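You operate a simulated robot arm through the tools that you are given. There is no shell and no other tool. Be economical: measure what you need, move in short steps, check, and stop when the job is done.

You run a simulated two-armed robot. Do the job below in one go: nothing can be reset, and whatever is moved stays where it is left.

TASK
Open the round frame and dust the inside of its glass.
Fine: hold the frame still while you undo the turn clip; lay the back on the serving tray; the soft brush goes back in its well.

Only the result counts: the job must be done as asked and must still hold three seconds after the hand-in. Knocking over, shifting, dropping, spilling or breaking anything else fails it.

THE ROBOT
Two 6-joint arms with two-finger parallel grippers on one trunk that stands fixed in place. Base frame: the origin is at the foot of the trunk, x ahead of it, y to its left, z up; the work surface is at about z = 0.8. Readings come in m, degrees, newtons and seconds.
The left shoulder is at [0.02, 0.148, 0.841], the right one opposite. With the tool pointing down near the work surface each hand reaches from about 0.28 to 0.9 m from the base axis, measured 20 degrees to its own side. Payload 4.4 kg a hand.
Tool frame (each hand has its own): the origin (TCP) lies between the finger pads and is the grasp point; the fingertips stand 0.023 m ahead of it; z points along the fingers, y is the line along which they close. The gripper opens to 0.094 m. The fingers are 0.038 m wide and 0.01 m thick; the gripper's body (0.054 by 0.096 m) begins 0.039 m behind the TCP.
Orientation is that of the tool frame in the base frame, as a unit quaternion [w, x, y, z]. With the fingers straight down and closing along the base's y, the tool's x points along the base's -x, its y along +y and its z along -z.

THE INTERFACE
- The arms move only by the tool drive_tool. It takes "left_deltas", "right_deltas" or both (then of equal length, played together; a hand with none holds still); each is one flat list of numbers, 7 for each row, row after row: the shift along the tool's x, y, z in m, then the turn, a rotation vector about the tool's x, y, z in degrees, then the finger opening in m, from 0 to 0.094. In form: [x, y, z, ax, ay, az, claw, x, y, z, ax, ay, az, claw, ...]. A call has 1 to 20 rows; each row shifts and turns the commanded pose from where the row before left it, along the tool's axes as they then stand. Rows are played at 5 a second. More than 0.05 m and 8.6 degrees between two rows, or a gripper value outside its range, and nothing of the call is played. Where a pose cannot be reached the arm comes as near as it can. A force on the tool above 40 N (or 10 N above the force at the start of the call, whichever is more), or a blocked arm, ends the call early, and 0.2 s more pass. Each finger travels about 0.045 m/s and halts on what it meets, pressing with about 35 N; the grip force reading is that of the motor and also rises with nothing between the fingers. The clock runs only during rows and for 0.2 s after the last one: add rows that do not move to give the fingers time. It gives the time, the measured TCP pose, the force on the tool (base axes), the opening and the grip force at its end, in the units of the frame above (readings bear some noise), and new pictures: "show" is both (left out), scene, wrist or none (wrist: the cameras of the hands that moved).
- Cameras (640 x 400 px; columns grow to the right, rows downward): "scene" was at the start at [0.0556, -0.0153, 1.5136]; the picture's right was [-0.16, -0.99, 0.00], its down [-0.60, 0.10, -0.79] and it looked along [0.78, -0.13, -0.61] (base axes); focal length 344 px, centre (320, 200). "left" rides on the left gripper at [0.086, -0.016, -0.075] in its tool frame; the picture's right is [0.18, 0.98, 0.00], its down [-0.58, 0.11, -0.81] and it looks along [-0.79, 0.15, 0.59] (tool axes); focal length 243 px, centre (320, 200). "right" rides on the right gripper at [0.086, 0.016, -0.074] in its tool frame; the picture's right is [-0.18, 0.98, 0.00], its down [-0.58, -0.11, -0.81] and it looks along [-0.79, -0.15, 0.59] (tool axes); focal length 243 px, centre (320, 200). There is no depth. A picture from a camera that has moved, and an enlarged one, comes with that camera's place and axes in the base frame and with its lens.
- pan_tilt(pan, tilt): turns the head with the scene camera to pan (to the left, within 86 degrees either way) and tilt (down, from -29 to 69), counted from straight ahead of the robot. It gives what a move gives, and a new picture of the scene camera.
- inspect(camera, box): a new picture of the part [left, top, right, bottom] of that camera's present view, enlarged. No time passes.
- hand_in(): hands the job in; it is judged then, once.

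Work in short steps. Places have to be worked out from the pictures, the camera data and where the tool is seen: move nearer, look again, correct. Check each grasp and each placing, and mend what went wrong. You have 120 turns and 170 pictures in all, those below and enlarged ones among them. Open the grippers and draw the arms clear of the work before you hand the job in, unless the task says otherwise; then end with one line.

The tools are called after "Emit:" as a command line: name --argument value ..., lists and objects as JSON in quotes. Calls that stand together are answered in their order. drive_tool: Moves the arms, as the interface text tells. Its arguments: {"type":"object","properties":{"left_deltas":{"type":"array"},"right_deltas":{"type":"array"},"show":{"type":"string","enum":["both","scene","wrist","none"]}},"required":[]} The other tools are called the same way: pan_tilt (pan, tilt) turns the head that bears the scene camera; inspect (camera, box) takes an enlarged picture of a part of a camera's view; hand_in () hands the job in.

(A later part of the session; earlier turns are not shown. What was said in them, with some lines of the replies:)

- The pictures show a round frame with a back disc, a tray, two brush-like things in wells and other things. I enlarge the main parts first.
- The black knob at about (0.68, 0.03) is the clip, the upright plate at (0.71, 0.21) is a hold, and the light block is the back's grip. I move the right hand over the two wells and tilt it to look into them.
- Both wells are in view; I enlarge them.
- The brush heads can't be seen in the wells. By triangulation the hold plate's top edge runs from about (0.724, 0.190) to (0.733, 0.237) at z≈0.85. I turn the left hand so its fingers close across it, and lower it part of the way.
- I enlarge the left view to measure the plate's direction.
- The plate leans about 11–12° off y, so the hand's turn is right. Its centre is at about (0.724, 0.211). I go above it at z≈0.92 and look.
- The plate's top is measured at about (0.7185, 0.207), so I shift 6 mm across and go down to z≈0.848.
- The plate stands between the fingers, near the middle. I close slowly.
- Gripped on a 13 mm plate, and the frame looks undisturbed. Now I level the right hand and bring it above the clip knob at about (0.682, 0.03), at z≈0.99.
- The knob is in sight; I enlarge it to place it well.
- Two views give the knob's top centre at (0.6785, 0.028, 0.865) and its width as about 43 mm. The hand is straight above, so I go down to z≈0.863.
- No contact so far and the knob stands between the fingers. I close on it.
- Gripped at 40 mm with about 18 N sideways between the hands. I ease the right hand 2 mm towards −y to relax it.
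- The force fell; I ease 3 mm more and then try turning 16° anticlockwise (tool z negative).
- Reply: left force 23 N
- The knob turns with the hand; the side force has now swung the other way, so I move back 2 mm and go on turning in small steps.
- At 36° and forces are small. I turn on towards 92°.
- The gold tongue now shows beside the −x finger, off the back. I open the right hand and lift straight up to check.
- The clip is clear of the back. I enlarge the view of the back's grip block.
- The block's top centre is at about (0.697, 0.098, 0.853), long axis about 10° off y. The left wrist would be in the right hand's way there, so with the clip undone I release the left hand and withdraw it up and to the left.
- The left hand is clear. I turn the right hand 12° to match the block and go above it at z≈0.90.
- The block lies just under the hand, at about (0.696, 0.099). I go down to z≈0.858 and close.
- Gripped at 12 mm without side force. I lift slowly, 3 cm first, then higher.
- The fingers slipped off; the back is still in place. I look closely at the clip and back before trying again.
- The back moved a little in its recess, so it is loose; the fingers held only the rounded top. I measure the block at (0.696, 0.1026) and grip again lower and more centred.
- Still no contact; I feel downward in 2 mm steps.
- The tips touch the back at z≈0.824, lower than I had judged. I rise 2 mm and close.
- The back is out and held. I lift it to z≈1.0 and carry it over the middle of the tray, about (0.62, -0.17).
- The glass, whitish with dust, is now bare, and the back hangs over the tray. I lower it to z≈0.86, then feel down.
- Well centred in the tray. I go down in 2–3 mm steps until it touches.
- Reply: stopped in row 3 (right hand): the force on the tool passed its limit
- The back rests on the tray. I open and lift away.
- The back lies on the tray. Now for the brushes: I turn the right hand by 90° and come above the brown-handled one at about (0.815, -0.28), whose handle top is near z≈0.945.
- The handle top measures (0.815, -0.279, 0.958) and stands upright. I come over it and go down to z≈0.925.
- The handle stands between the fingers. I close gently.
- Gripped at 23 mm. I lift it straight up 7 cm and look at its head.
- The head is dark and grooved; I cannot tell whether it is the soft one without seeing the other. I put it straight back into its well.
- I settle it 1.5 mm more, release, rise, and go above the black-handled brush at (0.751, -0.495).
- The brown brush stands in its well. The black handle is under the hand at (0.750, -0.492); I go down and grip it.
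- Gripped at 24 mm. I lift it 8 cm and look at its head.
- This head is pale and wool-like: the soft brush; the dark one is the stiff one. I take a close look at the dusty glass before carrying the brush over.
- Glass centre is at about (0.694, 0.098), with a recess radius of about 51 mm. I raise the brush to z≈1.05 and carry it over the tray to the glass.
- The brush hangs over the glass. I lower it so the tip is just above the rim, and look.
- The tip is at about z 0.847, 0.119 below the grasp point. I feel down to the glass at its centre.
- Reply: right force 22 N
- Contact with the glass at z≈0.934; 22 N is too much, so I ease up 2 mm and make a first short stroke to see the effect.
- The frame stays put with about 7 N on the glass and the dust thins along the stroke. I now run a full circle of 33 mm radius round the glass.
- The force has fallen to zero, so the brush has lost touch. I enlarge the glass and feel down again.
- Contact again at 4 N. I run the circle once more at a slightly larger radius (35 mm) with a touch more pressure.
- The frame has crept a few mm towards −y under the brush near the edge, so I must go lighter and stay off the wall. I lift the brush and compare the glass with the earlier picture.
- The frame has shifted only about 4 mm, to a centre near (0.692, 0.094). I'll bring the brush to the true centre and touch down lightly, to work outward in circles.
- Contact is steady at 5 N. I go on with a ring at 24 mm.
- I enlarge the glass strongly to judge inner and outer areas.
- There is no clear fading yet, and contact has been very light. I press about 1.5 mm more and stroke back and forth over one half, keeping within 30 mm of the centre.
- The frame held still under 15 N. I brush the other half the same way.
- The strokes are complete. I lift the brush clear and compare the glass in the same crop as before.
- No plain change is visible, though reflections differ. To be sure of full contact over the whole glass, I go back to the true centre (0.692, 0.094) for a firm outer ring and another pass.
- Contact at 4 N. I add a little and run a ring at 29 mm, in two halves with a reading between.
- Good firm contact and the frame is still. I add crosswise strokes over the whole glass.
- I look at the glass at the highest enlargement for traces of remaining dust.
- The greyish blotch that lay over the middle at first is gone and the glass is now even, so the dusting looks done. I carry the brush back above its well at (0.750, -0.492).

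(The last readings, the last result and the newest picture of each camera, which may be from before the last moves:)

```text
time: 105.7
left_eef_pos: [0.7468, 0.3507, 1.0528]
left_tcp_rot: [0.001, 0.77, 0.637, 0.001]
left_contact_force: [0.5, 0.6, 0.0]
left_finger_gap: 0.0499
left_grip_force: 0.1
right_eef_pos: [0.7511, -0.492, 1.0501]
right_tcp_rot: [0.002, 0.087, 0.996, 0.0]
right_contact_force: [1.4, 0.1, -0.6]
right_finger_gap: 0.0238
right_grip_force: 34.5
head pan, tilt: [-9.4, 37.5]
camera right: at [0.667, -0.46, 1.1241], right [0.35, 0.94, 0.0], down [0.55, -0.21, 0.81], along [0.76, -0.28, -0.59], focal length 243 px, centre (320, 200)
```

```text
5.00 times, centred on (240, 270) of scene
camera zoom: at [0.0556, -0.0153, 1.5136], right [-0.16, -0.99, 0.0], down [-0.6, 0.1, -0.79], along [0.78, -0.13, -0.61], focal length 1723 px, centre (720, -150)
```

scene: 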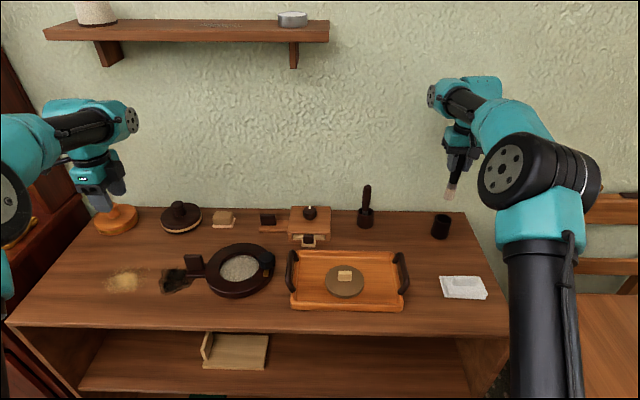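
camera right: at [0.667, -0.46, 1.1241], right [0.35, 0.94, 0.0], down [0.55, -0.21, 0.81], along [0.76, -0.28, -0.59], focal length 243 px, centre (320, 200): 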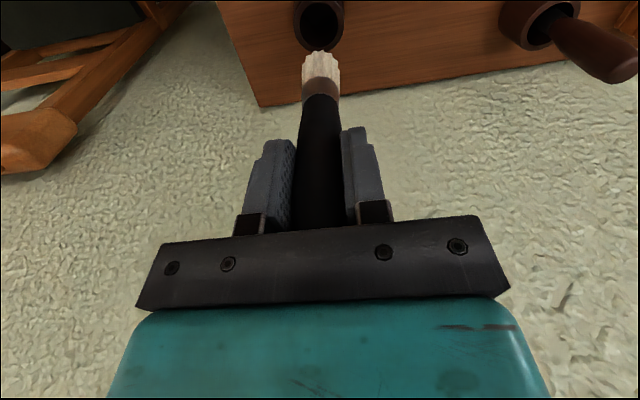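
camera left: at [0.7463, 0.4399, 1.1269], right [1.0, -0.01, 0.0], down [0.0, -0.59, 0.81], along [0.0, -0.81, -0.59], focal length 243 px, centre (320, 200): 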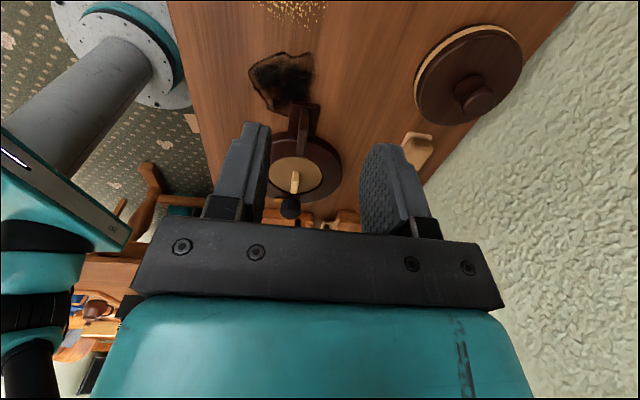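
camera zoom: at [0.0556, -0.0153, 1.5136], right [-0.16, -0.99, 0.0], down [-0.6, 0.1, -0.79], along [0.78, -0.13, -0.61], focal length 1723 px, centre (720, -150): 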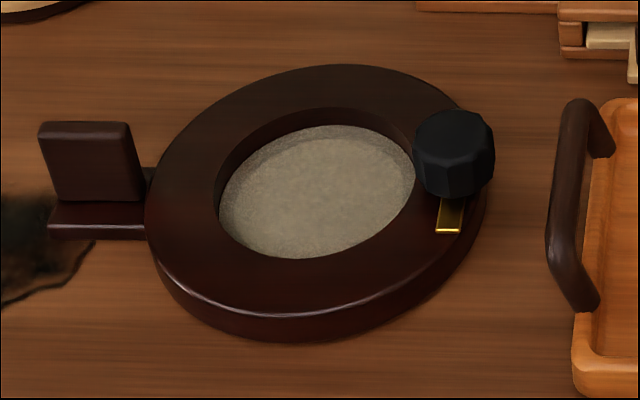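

Compared in the same pose, the middle is clean, but the outermost band may have been only lightly touched. For certainty I take the brush back for one more ring close to the wall.

Emit:
drive_tool --right_deltas '[0.01224, 0.0436, 0, 0, 0, 0, 0.01, 0.01224, 0.0436, 0, 0, 0, 0, 0.01, 0.01224, 0.0436, 0, 0, 0, 0, 0.01, 0.01224, 0.0436, 0, 0, 0, 0, 0.01, 0.01224, 0.0436, 0, 0, 0, 0, 0.01, 0.01224, 0.0436, 0, 0, 0, 0, 0.01, 0.01224, 0.0436, 0, 0, 0, 0, 0.01, 0.01224, 0.0436, 0, 0, 0, 0, 0.01, 0.01224, 0.0436, 0, 0, 0, 0, 0.01, 0.01224, 0.0436, 0, 0, 0, 0, 0.01, 0.01224, 0.0436, 0, 0, 0, 0, 0.01, 0.01224, 0.0436, 0, 0, 0, 0, 0.01, 0.01224, 0.0436, 0, 0, 0, 0, 0.01, 0, 0, 0.04, 0, 0, 0, 0.01, 0, 0, 0.04, 0, 0, 0, 0.01, 0, 0, 0.038, 0, 0, 0, 0.01, 0, 0, 0.001, 0, 0, 0, 0.01, 0, 0, 0, 0, 0, 0, 0.01]' --show "none"

Emit:
drive_tool --right_deltas '[0, 0, 0.001, 0, 0, 0, 0.01, 0, 0, 0, 0, 0, 0, 0.01]' --show "none"

```text
time: 109.5
left_eef_pos: [0.7457, 0.3505, 1.0523]
left_tcp_rot: [0.001, 0.771, 0.637, 0.0]
left_contact_force: [-0.4, -0.4, 0.6]
left_finger_gap: 0.05
left_grip_force: 0.1
right_eef_pos: [0.6932, 0.0937, 0.9302]
right_tcp_rot: [0.001, 0.088, 0.996, 0.0]
right_contact_force: [-0.4, -0.1, -0.3]
right_finger_gap: 0.0233
right_grip_force: 34.6
head pan, tilt: [-9.4, 37.5]
```

```text
time: 110.1
left_eef_pos: [0.745, 0.3517, 1.053]
left_tcp_rot: [0.001, 0.77, 0.638, 0.0]
left_contact_force: [0.3, 0.1, 0.1]
left_finger_gap: 0.0504
left_grip_force: 0.0
right_eef_pos: [0.6933, 0.0933, 0.9301]
right_tcp_rot: [0.002, 0.087, 0.996, 0.0]
right_contact_force: [0.2, 0.5, -0.3]
right_finger_gap: 0.0234
right_grip_force: 35.3
head pan, tilt: [-9.4, 37.5]
```

Emit:
drive_tool --right_deltas '[0, 0, 0.0007, 0, 0, 0, 0.01, 0, 0, 0, 0, 0, 0, 0.01]' --show "none"

```text
time: 110.7
left_eef_pos: [0.7473, 0.3524, 1.0526]
left_tcp_rot: [0.001, 0.771, 0.637, 0.001]
left_contact_force: [0.6, -0.4, 0.9]
left_finger_gap: 0.05
left_grip_force: 0.1
right_eef_pos: [0.6937, 0.0941, 0.9299]
right_tcp_rot: [0.003, 0.087, 0.996, 0.0]
right_contact_force: [-1.0, -0.7, 7.8]
right_finger_gap: 0.0234
right_grip_force: 35.0
head pan, tilt: [-9.4, 37.5]
```

Contact at 8 N. I run the 33 mm ring in two halves.

Emit:
drive_tool --right_deltas '[0.0015, 0.011, 0, 0, 0, 0, 0.01, 0, 0.011, 0, 0, 0, 0, 0.01, 0, 0.011, 0, 0, 0, 0, 0.01, 0.0126, -0.0025, 0, 0, 0, 0, 0.01, 0.0107, -0.0072, 0, 0, 0, 0, 0.01, 0.0072, -0.0107, 0, 0, 0, 0, 0.01, 0.0025, -0.0126, 0, 0, 0, 0, 0.01, -0.0025, -0.0126, 0, 0, 0, 0, 0.01, -0.0072, -0.0107, 0, 0, 0, 0, 0.01, -0.0107, -0.0072, 0, 0, 0, 0, 0.01, -0.0126, -0.0025, 0, 0, 0, 0, 0.01]' --show "none"

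Emit:
drive_tool --right_deltas '[-0.0126, 0.0025, 0, 0, 0, 0, 0.01, -0.0107, 0.0072, 0, 0, 0, 0, 0.01, -0.0072, 0.0107, 0, 0, 0, 0, 0.01, -0.0025, 0.0126, 0, 0, 0, 0, 0.01, 0.0025, 0.0126, 0, 0, 0, 0, 0.01, 0.0072, 0.0107, 0, 0, 0, 0, 0.01, 0.0107, 0.0072, 0, 0, 0, 0, 0.01, 0.0126, 0.0025, 0, 0, 0, 0, 0.01]' --show "both"

```text
time: 113.1
left_eef_pos: [0.7453, 0.3524, 1.0526]
left_tcp_rot: [0.001, 0.771, 0.637, 0.001]
left_contact_force: [1.0, 0.8, 1.2]
left_finger_gap: 0.0503
left_grip_force: 0.0
right_eef_pos: [0.6857, 0.0609, 0.9294]
right_tcp_rot: [0.002, 0.087, 0.996, 0.0]
right_contact_force: [-4.2, 1.7, 12.8]
right_finger_gap: 0.0235
right_grip_force: 35.0
head pan, tilt: [-9.4, 37.5]
```

```text
time: 114.9
left_eef_pos: [0.7451, 0.3523, 1.053]
left_tcp_rot: [0.001, 0.77, 0.638, 0.001]
left_contact_force: [-0.1, 0.3, -0.3]
left_finger_gap: 0.05
left_grip_force: 0.0
right_eef_pos: [0.6972, 0.1284, 0.929]
right_tcp_rot: [0.001, 0.087, 0.996, 0.001]
right_contact_force: [1.5, -0.8, 4.1]
right_finger_gap: 0.0235
right_grip_force: 35.2
head pan, tilt: [-9.4, 37.5]
camera right: at [0.6138, 0.1593, 1.0027], right [0.35, 0.94, 0.0], down [0.55, -0.21, 0.81], along [0.76, -0.28, -0.59], focal length 243 px, centre (320, 200)
```

scene: 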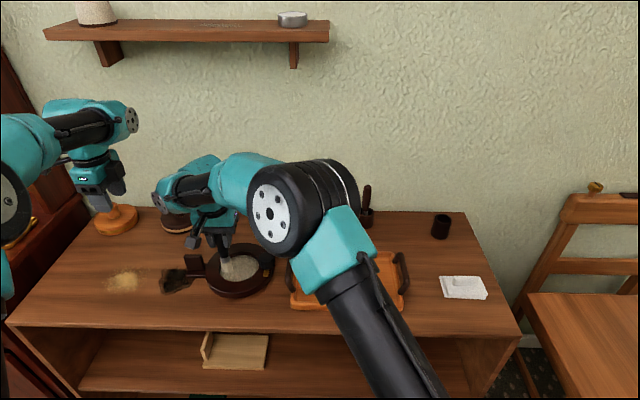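
right: 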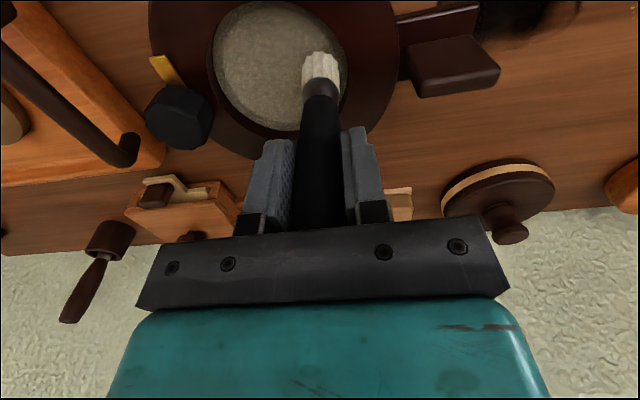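

The ring is done with steady contact and the frame unmoved. I stroke back to the centre, lift, and carry the brush above its well.

Emit:
drive_tool --right_deltas '[0, -0.011, 0, 0, 0, 0, 0.01, 0, -0.011, 0, 0, 0, 0, 0.01, 0, -0.011, 0, 0, 0, 0, 0.01, 0, 0, -0.04, 0, 0, 0, 0.01, 0, 0, -0.04, 0, 0, 0, 0.01, 0, 0, -0.04, 0, 0, 0, 0.01, -0.01226, -0.04362, 0, 0, 0, 0, 0.01, -0.01226, -0.04362, 0, 0, 0, 0, 0.01, -0.01226, -0.04362, 0, 0, 0, 0, 0.01, -0.01226, -0.04362, 0, 0, 0, 0, 0.01, -0.01226, -0.04362, 0, 0, 0, 0, 0.01, -0.01226, -0.04362, 0, 0, 0, 0, 0.01, -0.01226, -0.04362, 0, 0, 0, 0, 0.01, -0.01226, -0.04362, 0, 0, 0, 0, 0.01, -0.01226, -0.04362, 0, 0, 0, 0, 0.01, -0.01226, -0.04362, 0, 0, 0, 0, 0.01, -0.01226, -0.04362, 0, 0, 0, 0, 0.01, -0.01226, -0.04362, 0, 0, 0, 0, 0.01, -0.01226, -0.04362, 0, 0, 0, 0, 0.01, 0, 0, 0, 0, 0, 0, 0.01]' --show "both"

Emit:
inspect --camera "right" --box '[270, 0, 370, 110]'

```text
time: 119.1
left_eef_pos: [0.7463, 0.3523, 1.0527]
left_tcp_rot: [0.0, 0.77, 0.638, 0.001]
left_contact_force: [-0.6, -0.3, -0.1]
left_finger_gap: 0.0499
left_grip_force: 0.1
right_eef_pos: [0.7518, -0.4934, 1.0501]
right_tcp_rot: [0.002, 0.087, 0.996, 0.0]
right_contact_force: [-1.3, 0.0, -0.3]
right_finger_gap: 0.0232
right_grip_force: 35.0
head pan, tilt: [-9.4, 37.5]
camera right: at [0.668, -0.4614, 1.1228], right [0.35, 0.94, 0.0], down [0.55, -0.21, 0.81], along [0.76, -0.28, -0.59], focal length 243 px, centre (320, 200)
```

scene: 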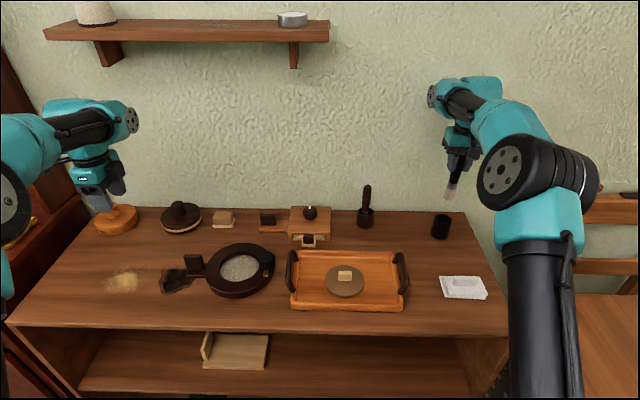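
right: 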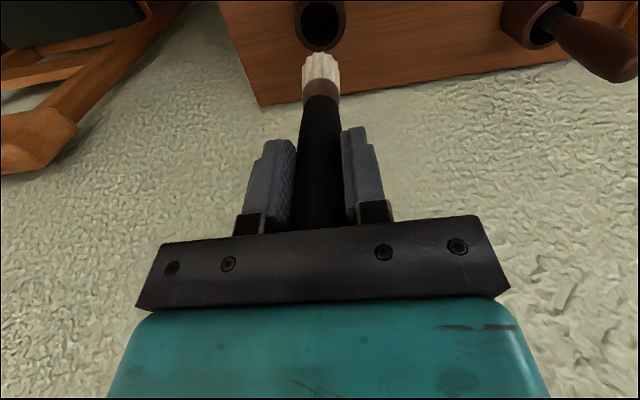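

```text
3.64 times, centred on (320, 55) of right
camera zoom: at [0.668, -0.4614, 1.1228], right [0.35, 0.94, 0.0], down [0.55, -0.21, 0.81], along [0.76, -0.28, -0.59], focal length 882 px, centre (320, 727)
```

zoom: 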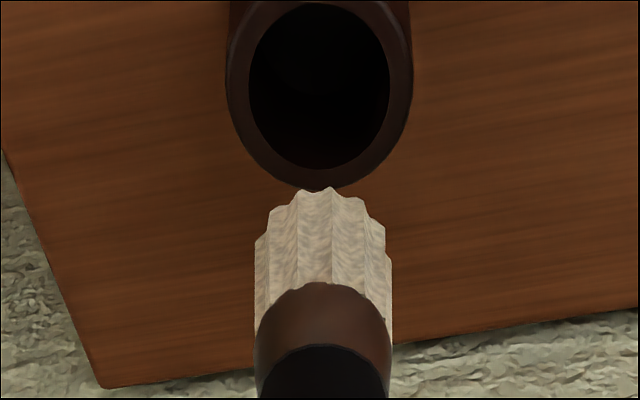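

The well's mouth is centred at about (0.7525, -0.492), matching the hand. I lower to just above the mouth and check.

Emit:
drive_tool --right_deltas '[0, 0.001, 0.03, 0, 0, 0, 0.01, 0, 0, 0.03, 0, 0, 0, 0.01, 0, 0, 0.02, 0, 0, 0, 0.01, 0, 0, 0, 0, 0, 0, 0.01]' --show "wrist"

Emit:
inspect --camera "right" --box '[270, 0, 370, 110]'

Emit:
inspect --camera "scene" --box '[410, 170, 480, 250]'

```text
time: 120.1
left_eef_pos: [0.745, 0.3518, 1.0521]
left_tcp_rot: [0.002, 0.771, 0.637, 0.0]
left_contact_force: [-0.2, 0.3, -0.5]
left_finger_gap: 0.0499
left_grip_force: 0.1
right_eef_pos: [0.7523, -0.4916, 0.9718]
right_tcp_rot: [0.004, 0.087, 0.996, 0.0]
right_contact_force: [2.0, -0.5, 27.6]
right_finger_gap: 0.0236
right_grip_force: 34.8
head pan, tilt: [-9.4, 37.5]
camera right: at [0.668, -0.4591, 1.0447], right [0.35, 0.94, 0.0], down [0.55, -0.21, 0.81], along [0.76, -0.28, -0.58], focal length 243 px, centre (320, 200)
```

right: 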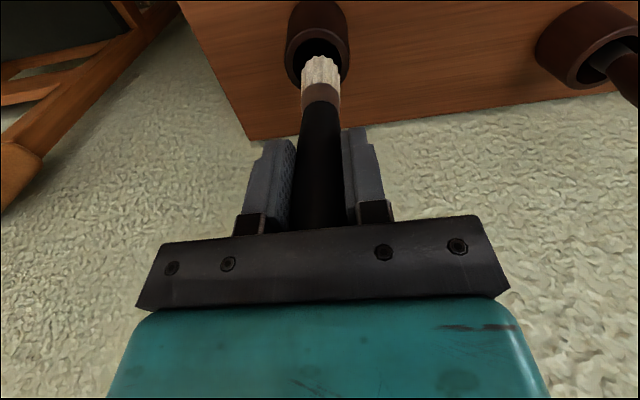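

```text
3.64 times, centred on (320, 55) of right
camera zoom: at [0.668, -0.4591, 1.0447], right [0.35, 0.94, 0.0], down [0.55, -0.21, 0.81], along [0.76, -0.28, -0.58], focal length 882 px, centre (320, 727)
```

zoom: 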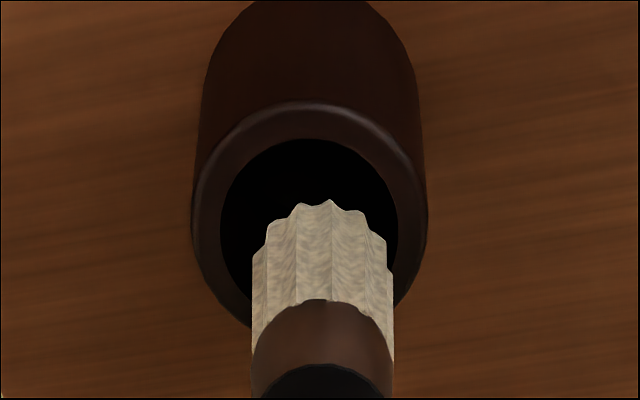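

```text
5.00 times, centred on (445, 210) of scene
camera zoom: at [0.055, -0.015, 1.5136], right [-0.16, -0.99, 0.0], down [-0.6, 0.1, -0.79], along [0.78, -0.13, -0.61], focal length 1723 px, centre (-305, 150)
```

zoom: 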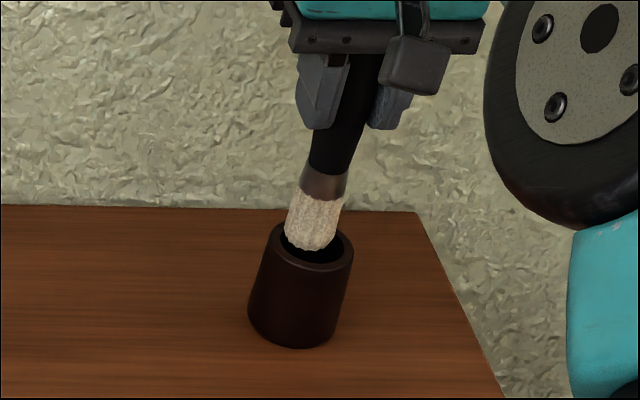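

The force shows the brush sits on the well's rim: its head is about 9 mm too far in +x, as the brush has leaned a little in the grip. I raise it and shift 8 mm towards the robot.

Emit:
drive_tool --right_deltas '[0, 0, -0.01, 0, 0, 0, 0.01, 0, 0, -0.008, 0, 0, 0, 0.01, 0.008, -0.001, 0, 0, 0, 0, 0.01, 0, 0, 0, 0, 0, 0, 0.01]' --show "wrist"

Emit:
inspect --camera "right" --box '[270, 0, 370, 110]'

Emit:
inspect --camera "scene" --box '[410, 170, 480, 250]'

```text
time: 121.1
left_eef_pos: [0.746, 0.3522, 1.0524]
left_tcp_rot: [0.001, 0.771, 0.637, 0.0]
left_contact_force: [-0.3, -0.4, 0.3]
left_finger_gap: 0.05
left_grip_force: 0.1
right_eef_pos: [0.7428, -0.4914, 0.9873]
right_tcp_rot: [0.002, 0.087, 0.996, 0.0]
right_contact_force: [0.6, 0.2, 0.7]
right_finger_gap: 0.0236
right_grip_force: 35.4
head pan, tilt: [-9.4, 37.5]
camera right: at [0.6593, -0.4585, 1.0601], right [0.35, 0.94, 0.0], down [0.55, -0.21, 0.81], along [0.76, -0.28, -0.59], focal length 243 px, centre (320, 200)
```

right: 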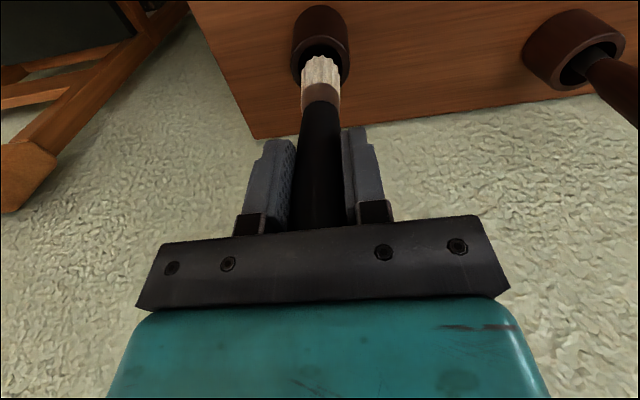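

```text
3.64 times, centred on (320, 55) of right
camera zoom: at [0.6593, -0.4585, 1.0601], right [0.35, 0.94, 0.0], down [0.55, -0.21, 0.81], along [0.76, -0.28, -0.59], focal length 882 px, centre (320, 727)
```

zoom: 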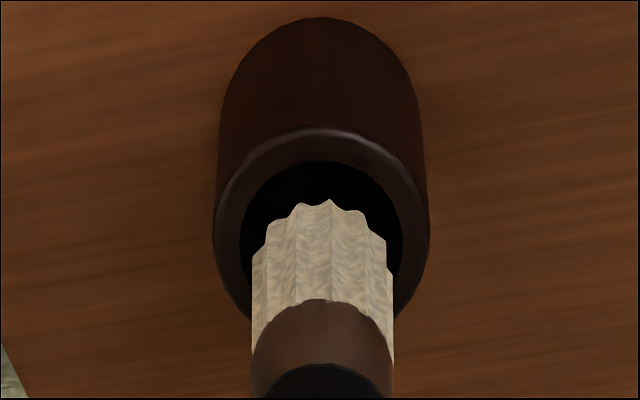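

```text
5.00 times, centred on (445, 210) of scene
camera zoom: at [0.0556, -0.0153, 1.5136], right [-0.16, -0.99, 0.0], down [-0.6, 0.1, -0.79], along [0.78, -0.13, -0.61], focal length 1723 px, centre (-305, 150)
```

zoom: 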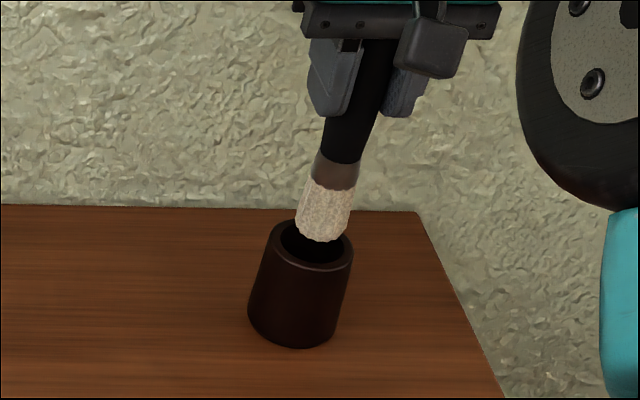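

The tip is now at about (0.749, -0.490) against the well's (0.748, -0.492), but leaning 3°. I upright it by turning 3° about the tool's y, shifting to keep the tip over the hole, then go down slowly.

Emit:
drive_tool --right_deltas '[-0.005, -0.001, 0, 0, 3, 0, 0.01, 0, 0, 0, 0, 0, 0, 0.01]' --show "wrist"

Emit:
inspect --camera "right" --box '[270, 0, 370, 110]'

Emit:
inspect --camera "scene" --box '[410, 170, 480, 250]'

```text
time: 121.7
left_eef_pos: [0.7458, 0.3512, 1.0533]
left_tcp_rot: [0.0, 0.771, 0.637, 0.001]
left_contact_force: [0.2, 0.1, 0.7]
left_finger_gap: 0.05
left_grip_force: 0.1
right_eef_pos: [0.747, -0.4923, 0.9876]
right_tcp_rot: [-0.025, 0.088, 0.996, 0.002]
right_contact_force: [0.6, 0.2, -0.6]
right_finger_gap: 0.0231
right_grip_force: 35.3
head pan, tilt: [-9.4, 37.5]
camera right: at [0.668, -0.4608, 1.0651], right [0.35, 0.94, -0.01], down [0.59, -0.22, 0.78], along [0.73, -0.28, -0.63], focal length 243 px, centre (320, 200)
```

right: 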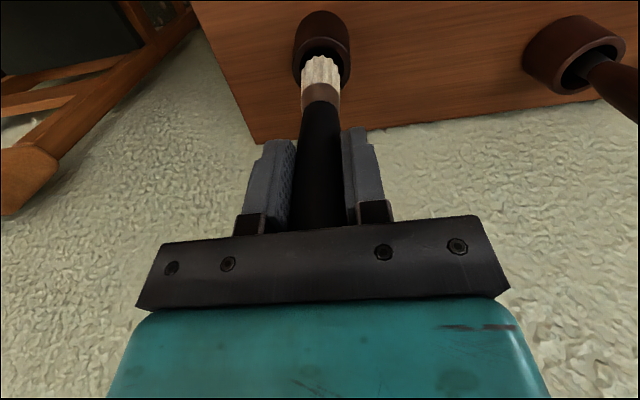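

```text
3.64 times, centred on (320, 55) of right
camera zoom: at [0.668, -0.4608, 1.0651], right [0.35, 0.94, -0.01], down [0.59, -0.22, 0.78], along [0.73, -0.28, -0.63], focal length 882 px, centre (320, 727)
```

zoom: 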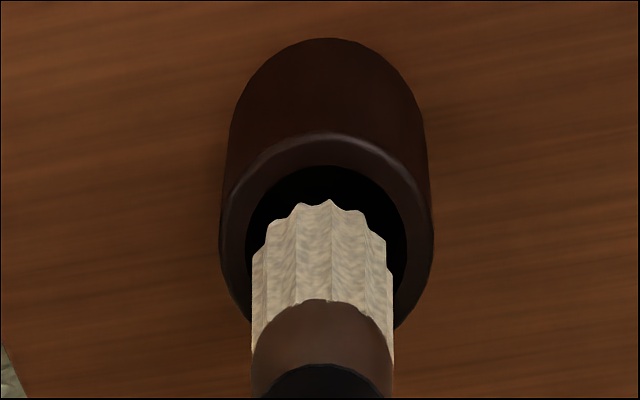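

```text
5.00 times, centred on (445, 210) of scene
camera zoom: at [0.0556, -0.0153, 1.5136], right [-0.16, -0.99, 0.0], down [-0.6, 0.1, -0.79], along [0.78, -0.13, -0.61], focal length 1723 px, centre (-305, 150)
```

zoom: 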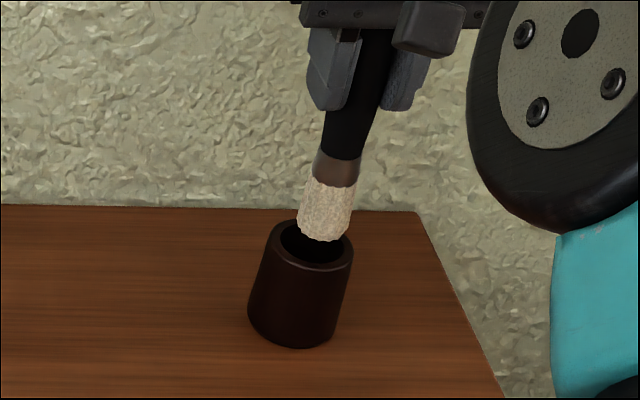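

Tip and hole now agree at (0.748, -0.492). I lower vertically 2 cm and read the force.

Emit:
drive_tool --right_deltas '[-0.00026, 0, 0.005, 0, 0, 0, 0.01, -0.00026, 0, 0.005, 0, 0, 0, 0.01, -0.00026, 0, 0.005, 0, 0, 0, 0.01, -0.00026, 0, 0.005, 0, 0, 0, 0.01, 0, 0, 0, 0, 0, 0, 0.01]' --show "wrist"

Emit:
inspect --camera "scene" --box '[410, 170, 480, 250]'

```text
time: 123.1
left_eef_pos: [0.7472, 0.3522, 1.053]
left_tcp_rot: [0.0, 0.772, 0.636, -0.001]
left_contact_force: [0.1, 0.1, 0.8]
left_finger_gap: 0.05
left_grip_force: 0.0
right_eef_pos: [0.7481, -0.4936, 0.9705]
right_tcp_rot: [-0.021, 0.087, 0.996, 0.002]
right_contact_force: [1.8, -1.0, -0.4]
right_finger_gap: 0.0234
right_grip_force: 34.8
head pan, tilt: [-9.4, 37.5]
stopped in row 5 (right hand): the force on the tool passed its limit (the readings are from after the stop); the commanded pose is now the measured one
camera right: at [0.6683, -0.461, 1.0478], right [0.35, 0.94, -0.01], down [0.59, -0.21, 0.78], along [0.73, -0.28, -0.62], focal length 243 px, centre (320, 200)
```

right: 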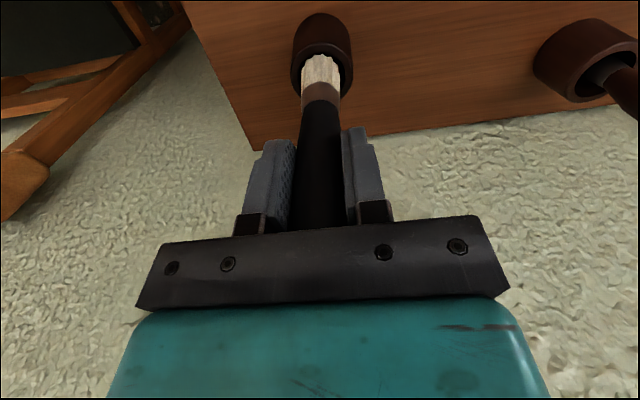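

```text
5.00 times, centred on (445, 210) of scene
camera zoom: at [0.0556, -0.0153, 1.5136], right [-0.16, -0.99, 0.0], down [-0.6, 0.1, -0.79], along [0.78, -0.13, -0.61], focal length 1723 px, centre (-305, 150)
```

zoom: 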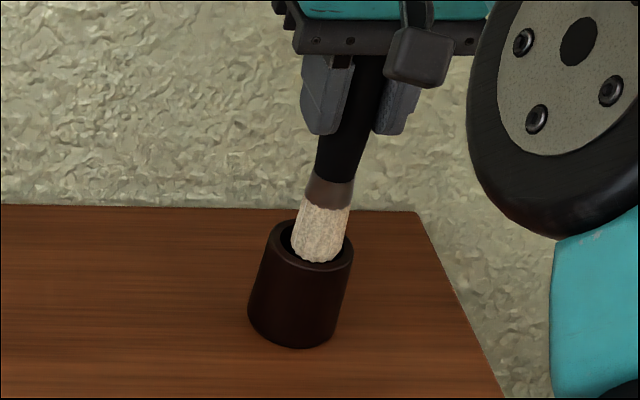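

Still catching the rim: in the scene view the head sits about 3–4 mm to the right (−y) of the hole's middle. I raise 1 cm, shift +3 mm in y, and look.

Emit:
drive_tool --right_deltas '[0, 0, -0.01, 0, 0, 0, 0.01, 0, 0.003, 0, 0, 0, 0, 0.01, 0, 0, 0, 0, 0, 0, 0.01]' --show "none"

Emit:
inspect --camera "right" --box '[285, 0, 355, 80]'

Emit:
inspect --camera "scene" --box '[420, 190, 460, 240]'

```text
time: 123.9
left_eef_pos: [0.7469, 0.3519, 1.0532]
left_tcp_rot: [0.001, 0.77, 0.638, 0.001]
left_contact_force: [0.5, 0.0, 0.1]
left_finger_gap: 0.0501
left_grip_force: 0.0
right_eef_pos: [0.7495, -0.49, 0.9797]
right_tcp_rot: [-0.02, 0.088, 0.996, 0.003]
right_contact_force: [-0.4, 0.0, -1.2]
right_finger_gap: 0.0236
right_grip_force: 34.7
head pan, tilt: [-9.4, 37.5]
```

```text
5.00 times, centred on (320, 40) of right
camera zoom: at [0.6694, -0.4581, 1.0577], right [0.35, 0.94, -0.01], down [0.59, -0.21, 0.78], along [0.73, -0.28, -0.62], focal length 1213 px, centre (320, 1000)
```

zoom: 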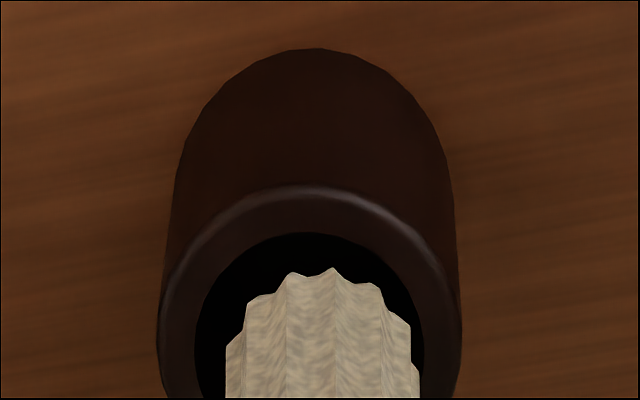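

```text
8.00 times, centred on (440, 215) of scene
camera zoom: at [0.0556, -0.0153, 1.5136], right [-0.16, -0.99, 0.0], down [-0.6, 0.1, -0.79], along [0.78, -0.13, -0.61], focal length 2756 px, centre (-640, 80)
```

zoom: 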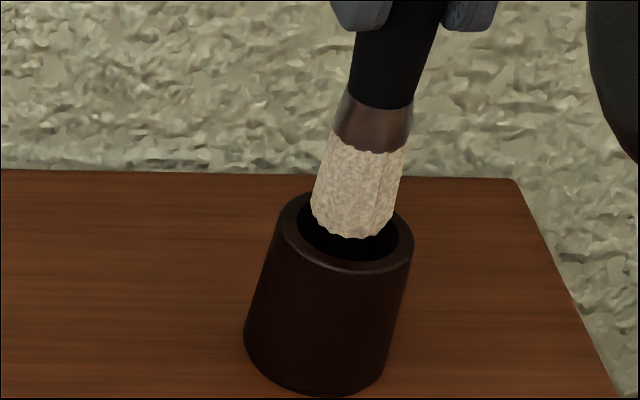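

Reckoned from both views, the head needs about +1 mm in x and −1 mm in y. I correct and lower slowly.

Emit:
drive_tool --right_deltas '[-0.0012, -0.0011, 0, 0, 0, 0, 0.01, -0.00015, 0, 0.004, 0, 0, 0, 0.01, -0.00015, 0, 0.004, 0, 0, 0, 0.01, -0.0001, 0, 0.003, 0, 0, 0, 0.01, -0.0001, 0, 0.003, 0, 0, 0, 0.01, 0, 0, 0, 0, 0, 0, 0.01]' --show "none"

Emit:
inspect --camera "right" --box '[285, 0, 355, 80]'

Emit:
inspect --camera "scene" --box '[420, 190, 460, 240]'

```text
time: 125.3
left_eef_pos: [0.7456, 0.3512, 1.0526]
left_tcp_rot: [0.001, 0.77, 0.638, 0.001]
left_contact_force: [0.1, -0.1, -0.1]
left_finger_gap: 0.05
left_grip_force: 0.1
right_eef_pos: [0.7514, -0.4912, 0.9662]
right_tcp_rot: [-0.02, 0.087, 0.996, 0.002]
right_contact_force: [0.1, -0.2, 0.0]
right_finger_gap: 0.0235
right_grip_force: 35.4
head pan, tilt: [-9.4, 37.5]
```

```text
5.00 times, centred on (320, 40) of right
camera zoom: at [0.6701, -0.4595, 1.0436], right [0.35, 0.94, -0.01], down [0.59, -0.21, 0.78], along [0.73, -0.28, -0.62], focal length 1213 px, centre (320, 1000)
```

zoom: 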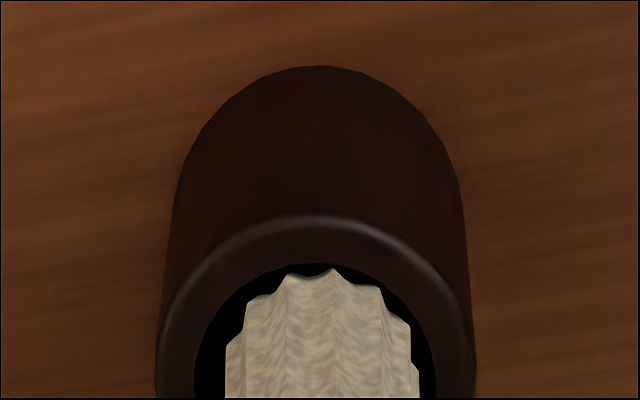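

```text
8.00 times, centred on (440, 215) of scene
camera zoom: at [0.0556, -0.0153, 1.5136], right [-0.16, -0.99, 0.0], down [-0.6, 0.1, -0.79], along [0.78, -0.13, -0.61], focal length 2756 px, centre (-640, 80)
```

zoom: 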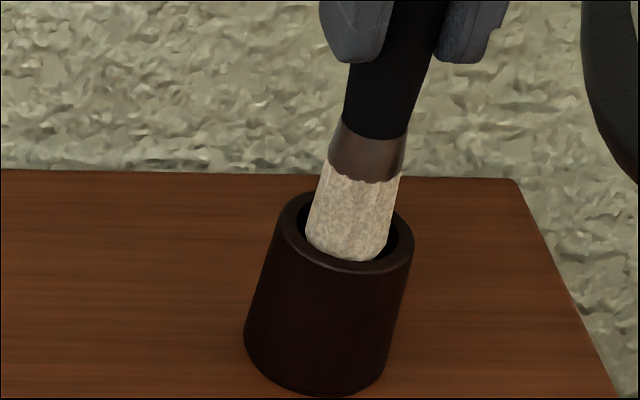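

No force, and the head has entered the well. I go on down slowly with a hair more +x.

Emit:
drive_tool --right_deltas '[-0.001, 0, 0.004, 0, 0, 0, 0.01, -0.0002, 0, 0.005, 0, 0, 0, 0.01, -0.0002, 0, 0.005, 0, 0, 0, 0.01, 0, 0, 0, 0, 0, 0, 0.01]' --show "none"

Emit:
inspect --camera "scene" --box '[420, 190, 460, 240]'

```text
time: 126.3
left_eef_pos: [0.7452, 0.3524, 1.053]
left_tcp_rot: [0.001, 0.77, 0.638, 0.001]
left_contact_force: [-1.2, -1.2, 0.1]
left_finger_gap: 0.0499
left_grip_force: 0.0
right_eef_pos: [0.7509, -0.4921, 0.9517]
right_tcp_rot: [-0.021, 0.087, 0.996, 0.001]
right_contact_force: [-0.3, 0.2, -0.8]
right_finger_gap: 0.0232
right_grip_force: 35.0
head pan, tilt: [-9.4, 37.5]
```

```text
8.00 times, centred on (440, 215) of scene
camera zoom: at [0.0556, -0.0153, 1.5136], right [-0.16, -0.99, 0.0], down [-0.6, 0.1, -0.79], along [0.78, -0.13, -0.61], focal length 2756 px, centre (-640, 80)
```

zoom: 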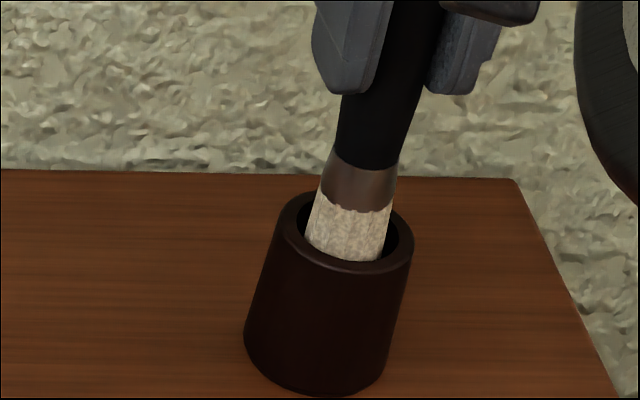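

It slides in freely. I lower further, feeling for the bottom near z≈0.92.

Emit:
drive_tool --right_deltas '[-0.0002, 0, 0.006, 0, 0, 0, 0.01, -0.0002, 0, 0.006, 0, 0, 0, 0.01, -0.0002, 0, 0.006, 0, 0, 0, 0.01, -0.0002, 0, 0.006, 0, 0, 0, 0.01, 0, 0, 0, 0, 0, 0, 0.01]' --show "none"

Emit:
drive_tool --right_deltas '[0, 0, 0.002, 0, 0, 0, 0.01, 0, 0, 0.002, 0, 0, 0, 0.01, 0, 0, 0.001, 0, 0, 0, 0.01, 0, 0, 0, 0, 0, 0, 0.01]' --show "wrist"

```text
time: 127.5
left_eef_pos: [0.7461, 0.3513, 1.0532]
left_tcp_rot: [0.001, 0.77, 0.637, 0.001]
left_contact_force: [-0.4, 0.4, 0.1]
left_finger_gap: 0.0502
left_grip_force: 0.0
right_eef_pos: [0.7509, -0.4908, 0.9276]
right_tcp_rot: [-0.021, 0.087, 0.996, 0.002]
right_contact_force: [0.0, 1.2, -0.4]
right_finger_gap: 0.0234
right_grip_force: 34.8
head pan, tilt: [-9.4, 37.5]
```

```text
time: 128.5
left_eef_pos: [0.7456, 0.3514, 1.0529]
left_tcp_rot: [0.0, 0.77, 0.638, 0.001]
left_contact_force: [-0.5, 0.2, 0.2]
left_finger_gap: 0.0501
left_grip_force: 0.0
right_eef_pos: [0.7497, -0.4915, 0.9231]
right_tcp_rot: [-0.021, 0.087, 0.996, 0.002]
right_contact_force: [-0.4, -0.1, 0.1]
right_finger_gap: 0.0235
right_grip_force: 34.8
head pan, tilt: [-9.4, 37.5]
camera right: at [0.6703, -0.4596, 1.0004], right [0.35, 0.94, -0.01], down [0.59, -0.21, 0.78], along [0.73, -0.28, -0.62], focal length 243 px, centre (320, 200)
```

right: 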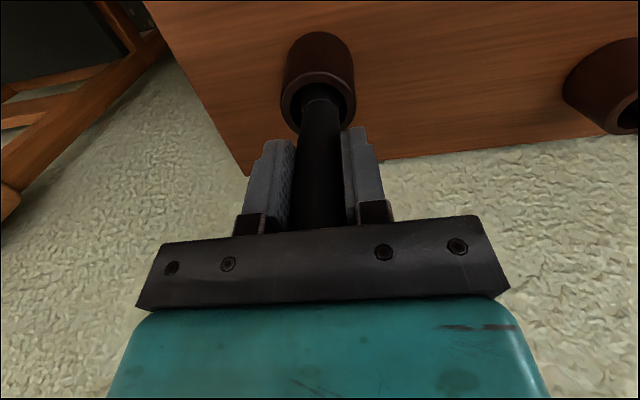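

Emit:
drive_tool --right_deltas '[0, 0, 0.0015, 0, 0, 0, 0.01, 0, 0, 0.0015, 0, 0, 0, 0.01, 0, 0, 0, 0, 0, 0, 0.01]' --show "none"

```text
time: 129.3
left_eef_pos: [0.7459, 0.352, 1.0535]
left_tcp_rot: [0.001, 0.771, 0.637, 0.001]
left_contact_force: [-0.7, -0.3, 0.0]
left_finger_gap: 0.0499
left_grip_force: 0.0
right_eef_pos: [0.7511, -0.4907, 0.9207]
right_tcp_rot: [-0.021, 0.087, 0.996, 0.002]
right_contact_force: [-0.4, 0.6, 5.1]
right_finger_gap: 0.0234
right_grip_force: 35.2
head pan, tilt: [-9.4, 37.5]
```

The brush rests on the bottom (5 N). I release gently and rise straight up.

Emit:
drive_tool --right_deltas '[0, 0, 0, 0, 0, 0, 0.03, 0, 0, 0, 0, 0, 0, 0.045, 0, 0, 0, 0, 0, 0, 0.06, 0, 0, 0, 0, 0, 0, 0.07, 0.001, 0, -0.03, 0, 0, 0, 0.07, 0.001, 0, -0.03, 0, 0, 0, 0.07, 0.001, 0, -0.03, 0, 0, 0, 0.07, 0, 0, -0.04, 0, 0, 0, 0.07]' --show "both"

Emit:
inspect --camera "scene" --box '[330, 170, 490, 270]'

```text
time: 131.1
left_eef_pos: [0.7455, 0.3524, 1.0533]
left_tcp_rot: [0.001, 0.771, 0.637, 0.001]
left_contact_force: [0.8, -0.7, -0.1]
left_finger_gap: 0.0499
left_grip_force: 0.0
right_eef_pos: [0.7542, -0.4918, 1.0496]
right_tcp_rot: [-0.022, 0.088, 0.996, 0.002]
right_contact_force: [0.0, 0.5, -0.3]
right_finger_gap: 0.0699
right_grip_force: 0.0
head pan, tilt: [-9.4, 37.5]
camera right: at [0.673, -0.46, 1.1272], right [0.35, 0.94, -0.01], down [0.59, -0.21, 0.78], along [0.73, -0.28, -0.63], focal length 243 px, centre (320, 200)
```

scene: 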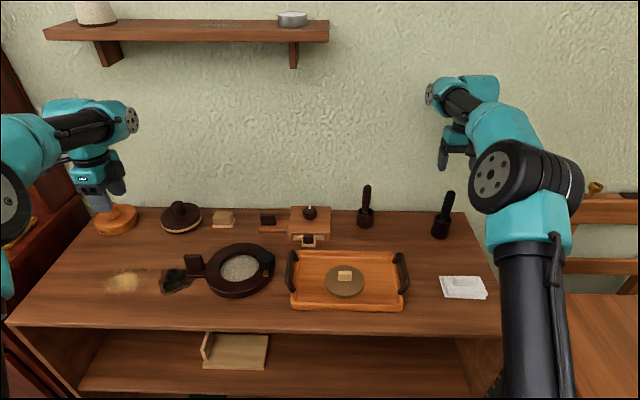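
right: 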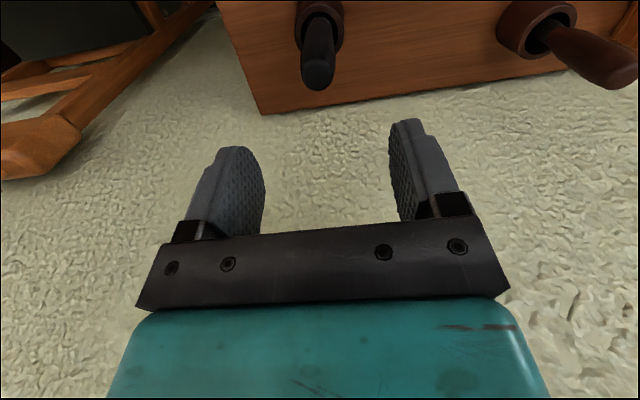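

```text
4.00 times, centred on (410, 220) of scene
camera zoom: at [0.0557, -0.0154, 1.5136], right [-0.16, -0.99, 0.0], down [-0.6, 0.1, -0.79], along [0.78, -0.13, -0.61], focal length 1378 px, centre (-40, 120)
```

zoom: 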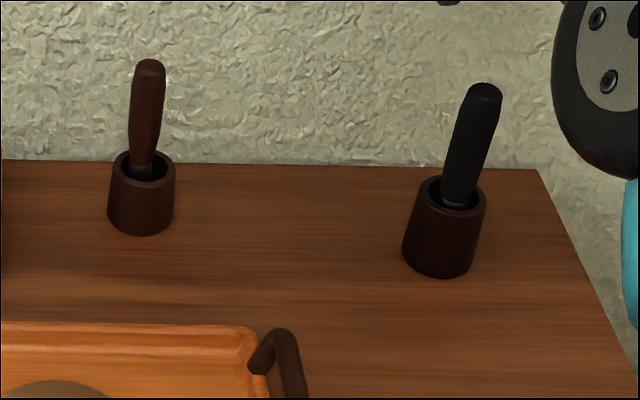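

Both brushes stand in their wells, the back is on the tray and the frame is upright. I open both grippers and draw the arms further up and clear.

Emit:
drive_tool --right_deltas '[0, 0, -0.03, 0, 0, 0, 0.094, 0.02, 0, -0.03, 0, 0, 0, 0.094, 0.03, 0, -0.03, 0, 0, 0, 0.094, 0.03, 0, -0.03, 0, 0, 0, 0.094, 0, 0, 0, 0, 0, 0, 0.094]' --left_deltas '[0, 0, -0.02, 0, 0, 0, 0.06, 0, 0, -0.02, 0, 0, 0, 0.07, 0, 0, -0.02, 0, 0, 0, 0.08, 0, 0, -0.02, 0, 0, 0, 0.094, 0, 0, 0, 0, 0, 0, 0.094]' --show "scene"

```text
time: 132.3
left_eef_pos: [0.7463, 0.351, 1.1328]
left_tcp_rot: [0.0, 0.771, 0.637, 0.0]
left_contact_force: [1.0, -0.9, -0.2]
left_finger_gap: 0.094
left_grip_force: 0.1
right_eef_pos: [0.6793, -0.4779, 1.1745]
right_tcp_rot: [-0.022, 0.087, 0.996, 0.002]
right_contact_force: [0.3, -0.7, -0.4]
right_finger_gap: 0.0942
right_grip_force: 0.0
head pan, tilt: [-9.4, 37.5]
```

scene: 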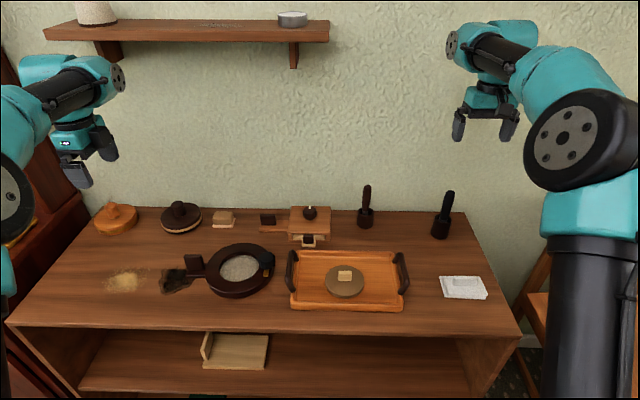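

Everything is in its place and both hands are open and clear, so I hand the job in.

Emit:
hand_in

```text
The job is handed in.
```

I opened the round frame, laid its back on the serving tray, brushed the inside of the glass with the soft brush and put the brush back in its well. I could not confirm from the pictures that all the dust is gone. The frame crept about 5 mm while I brushed, and I briefly lifted the other brush to tell the two apart, then put it back.
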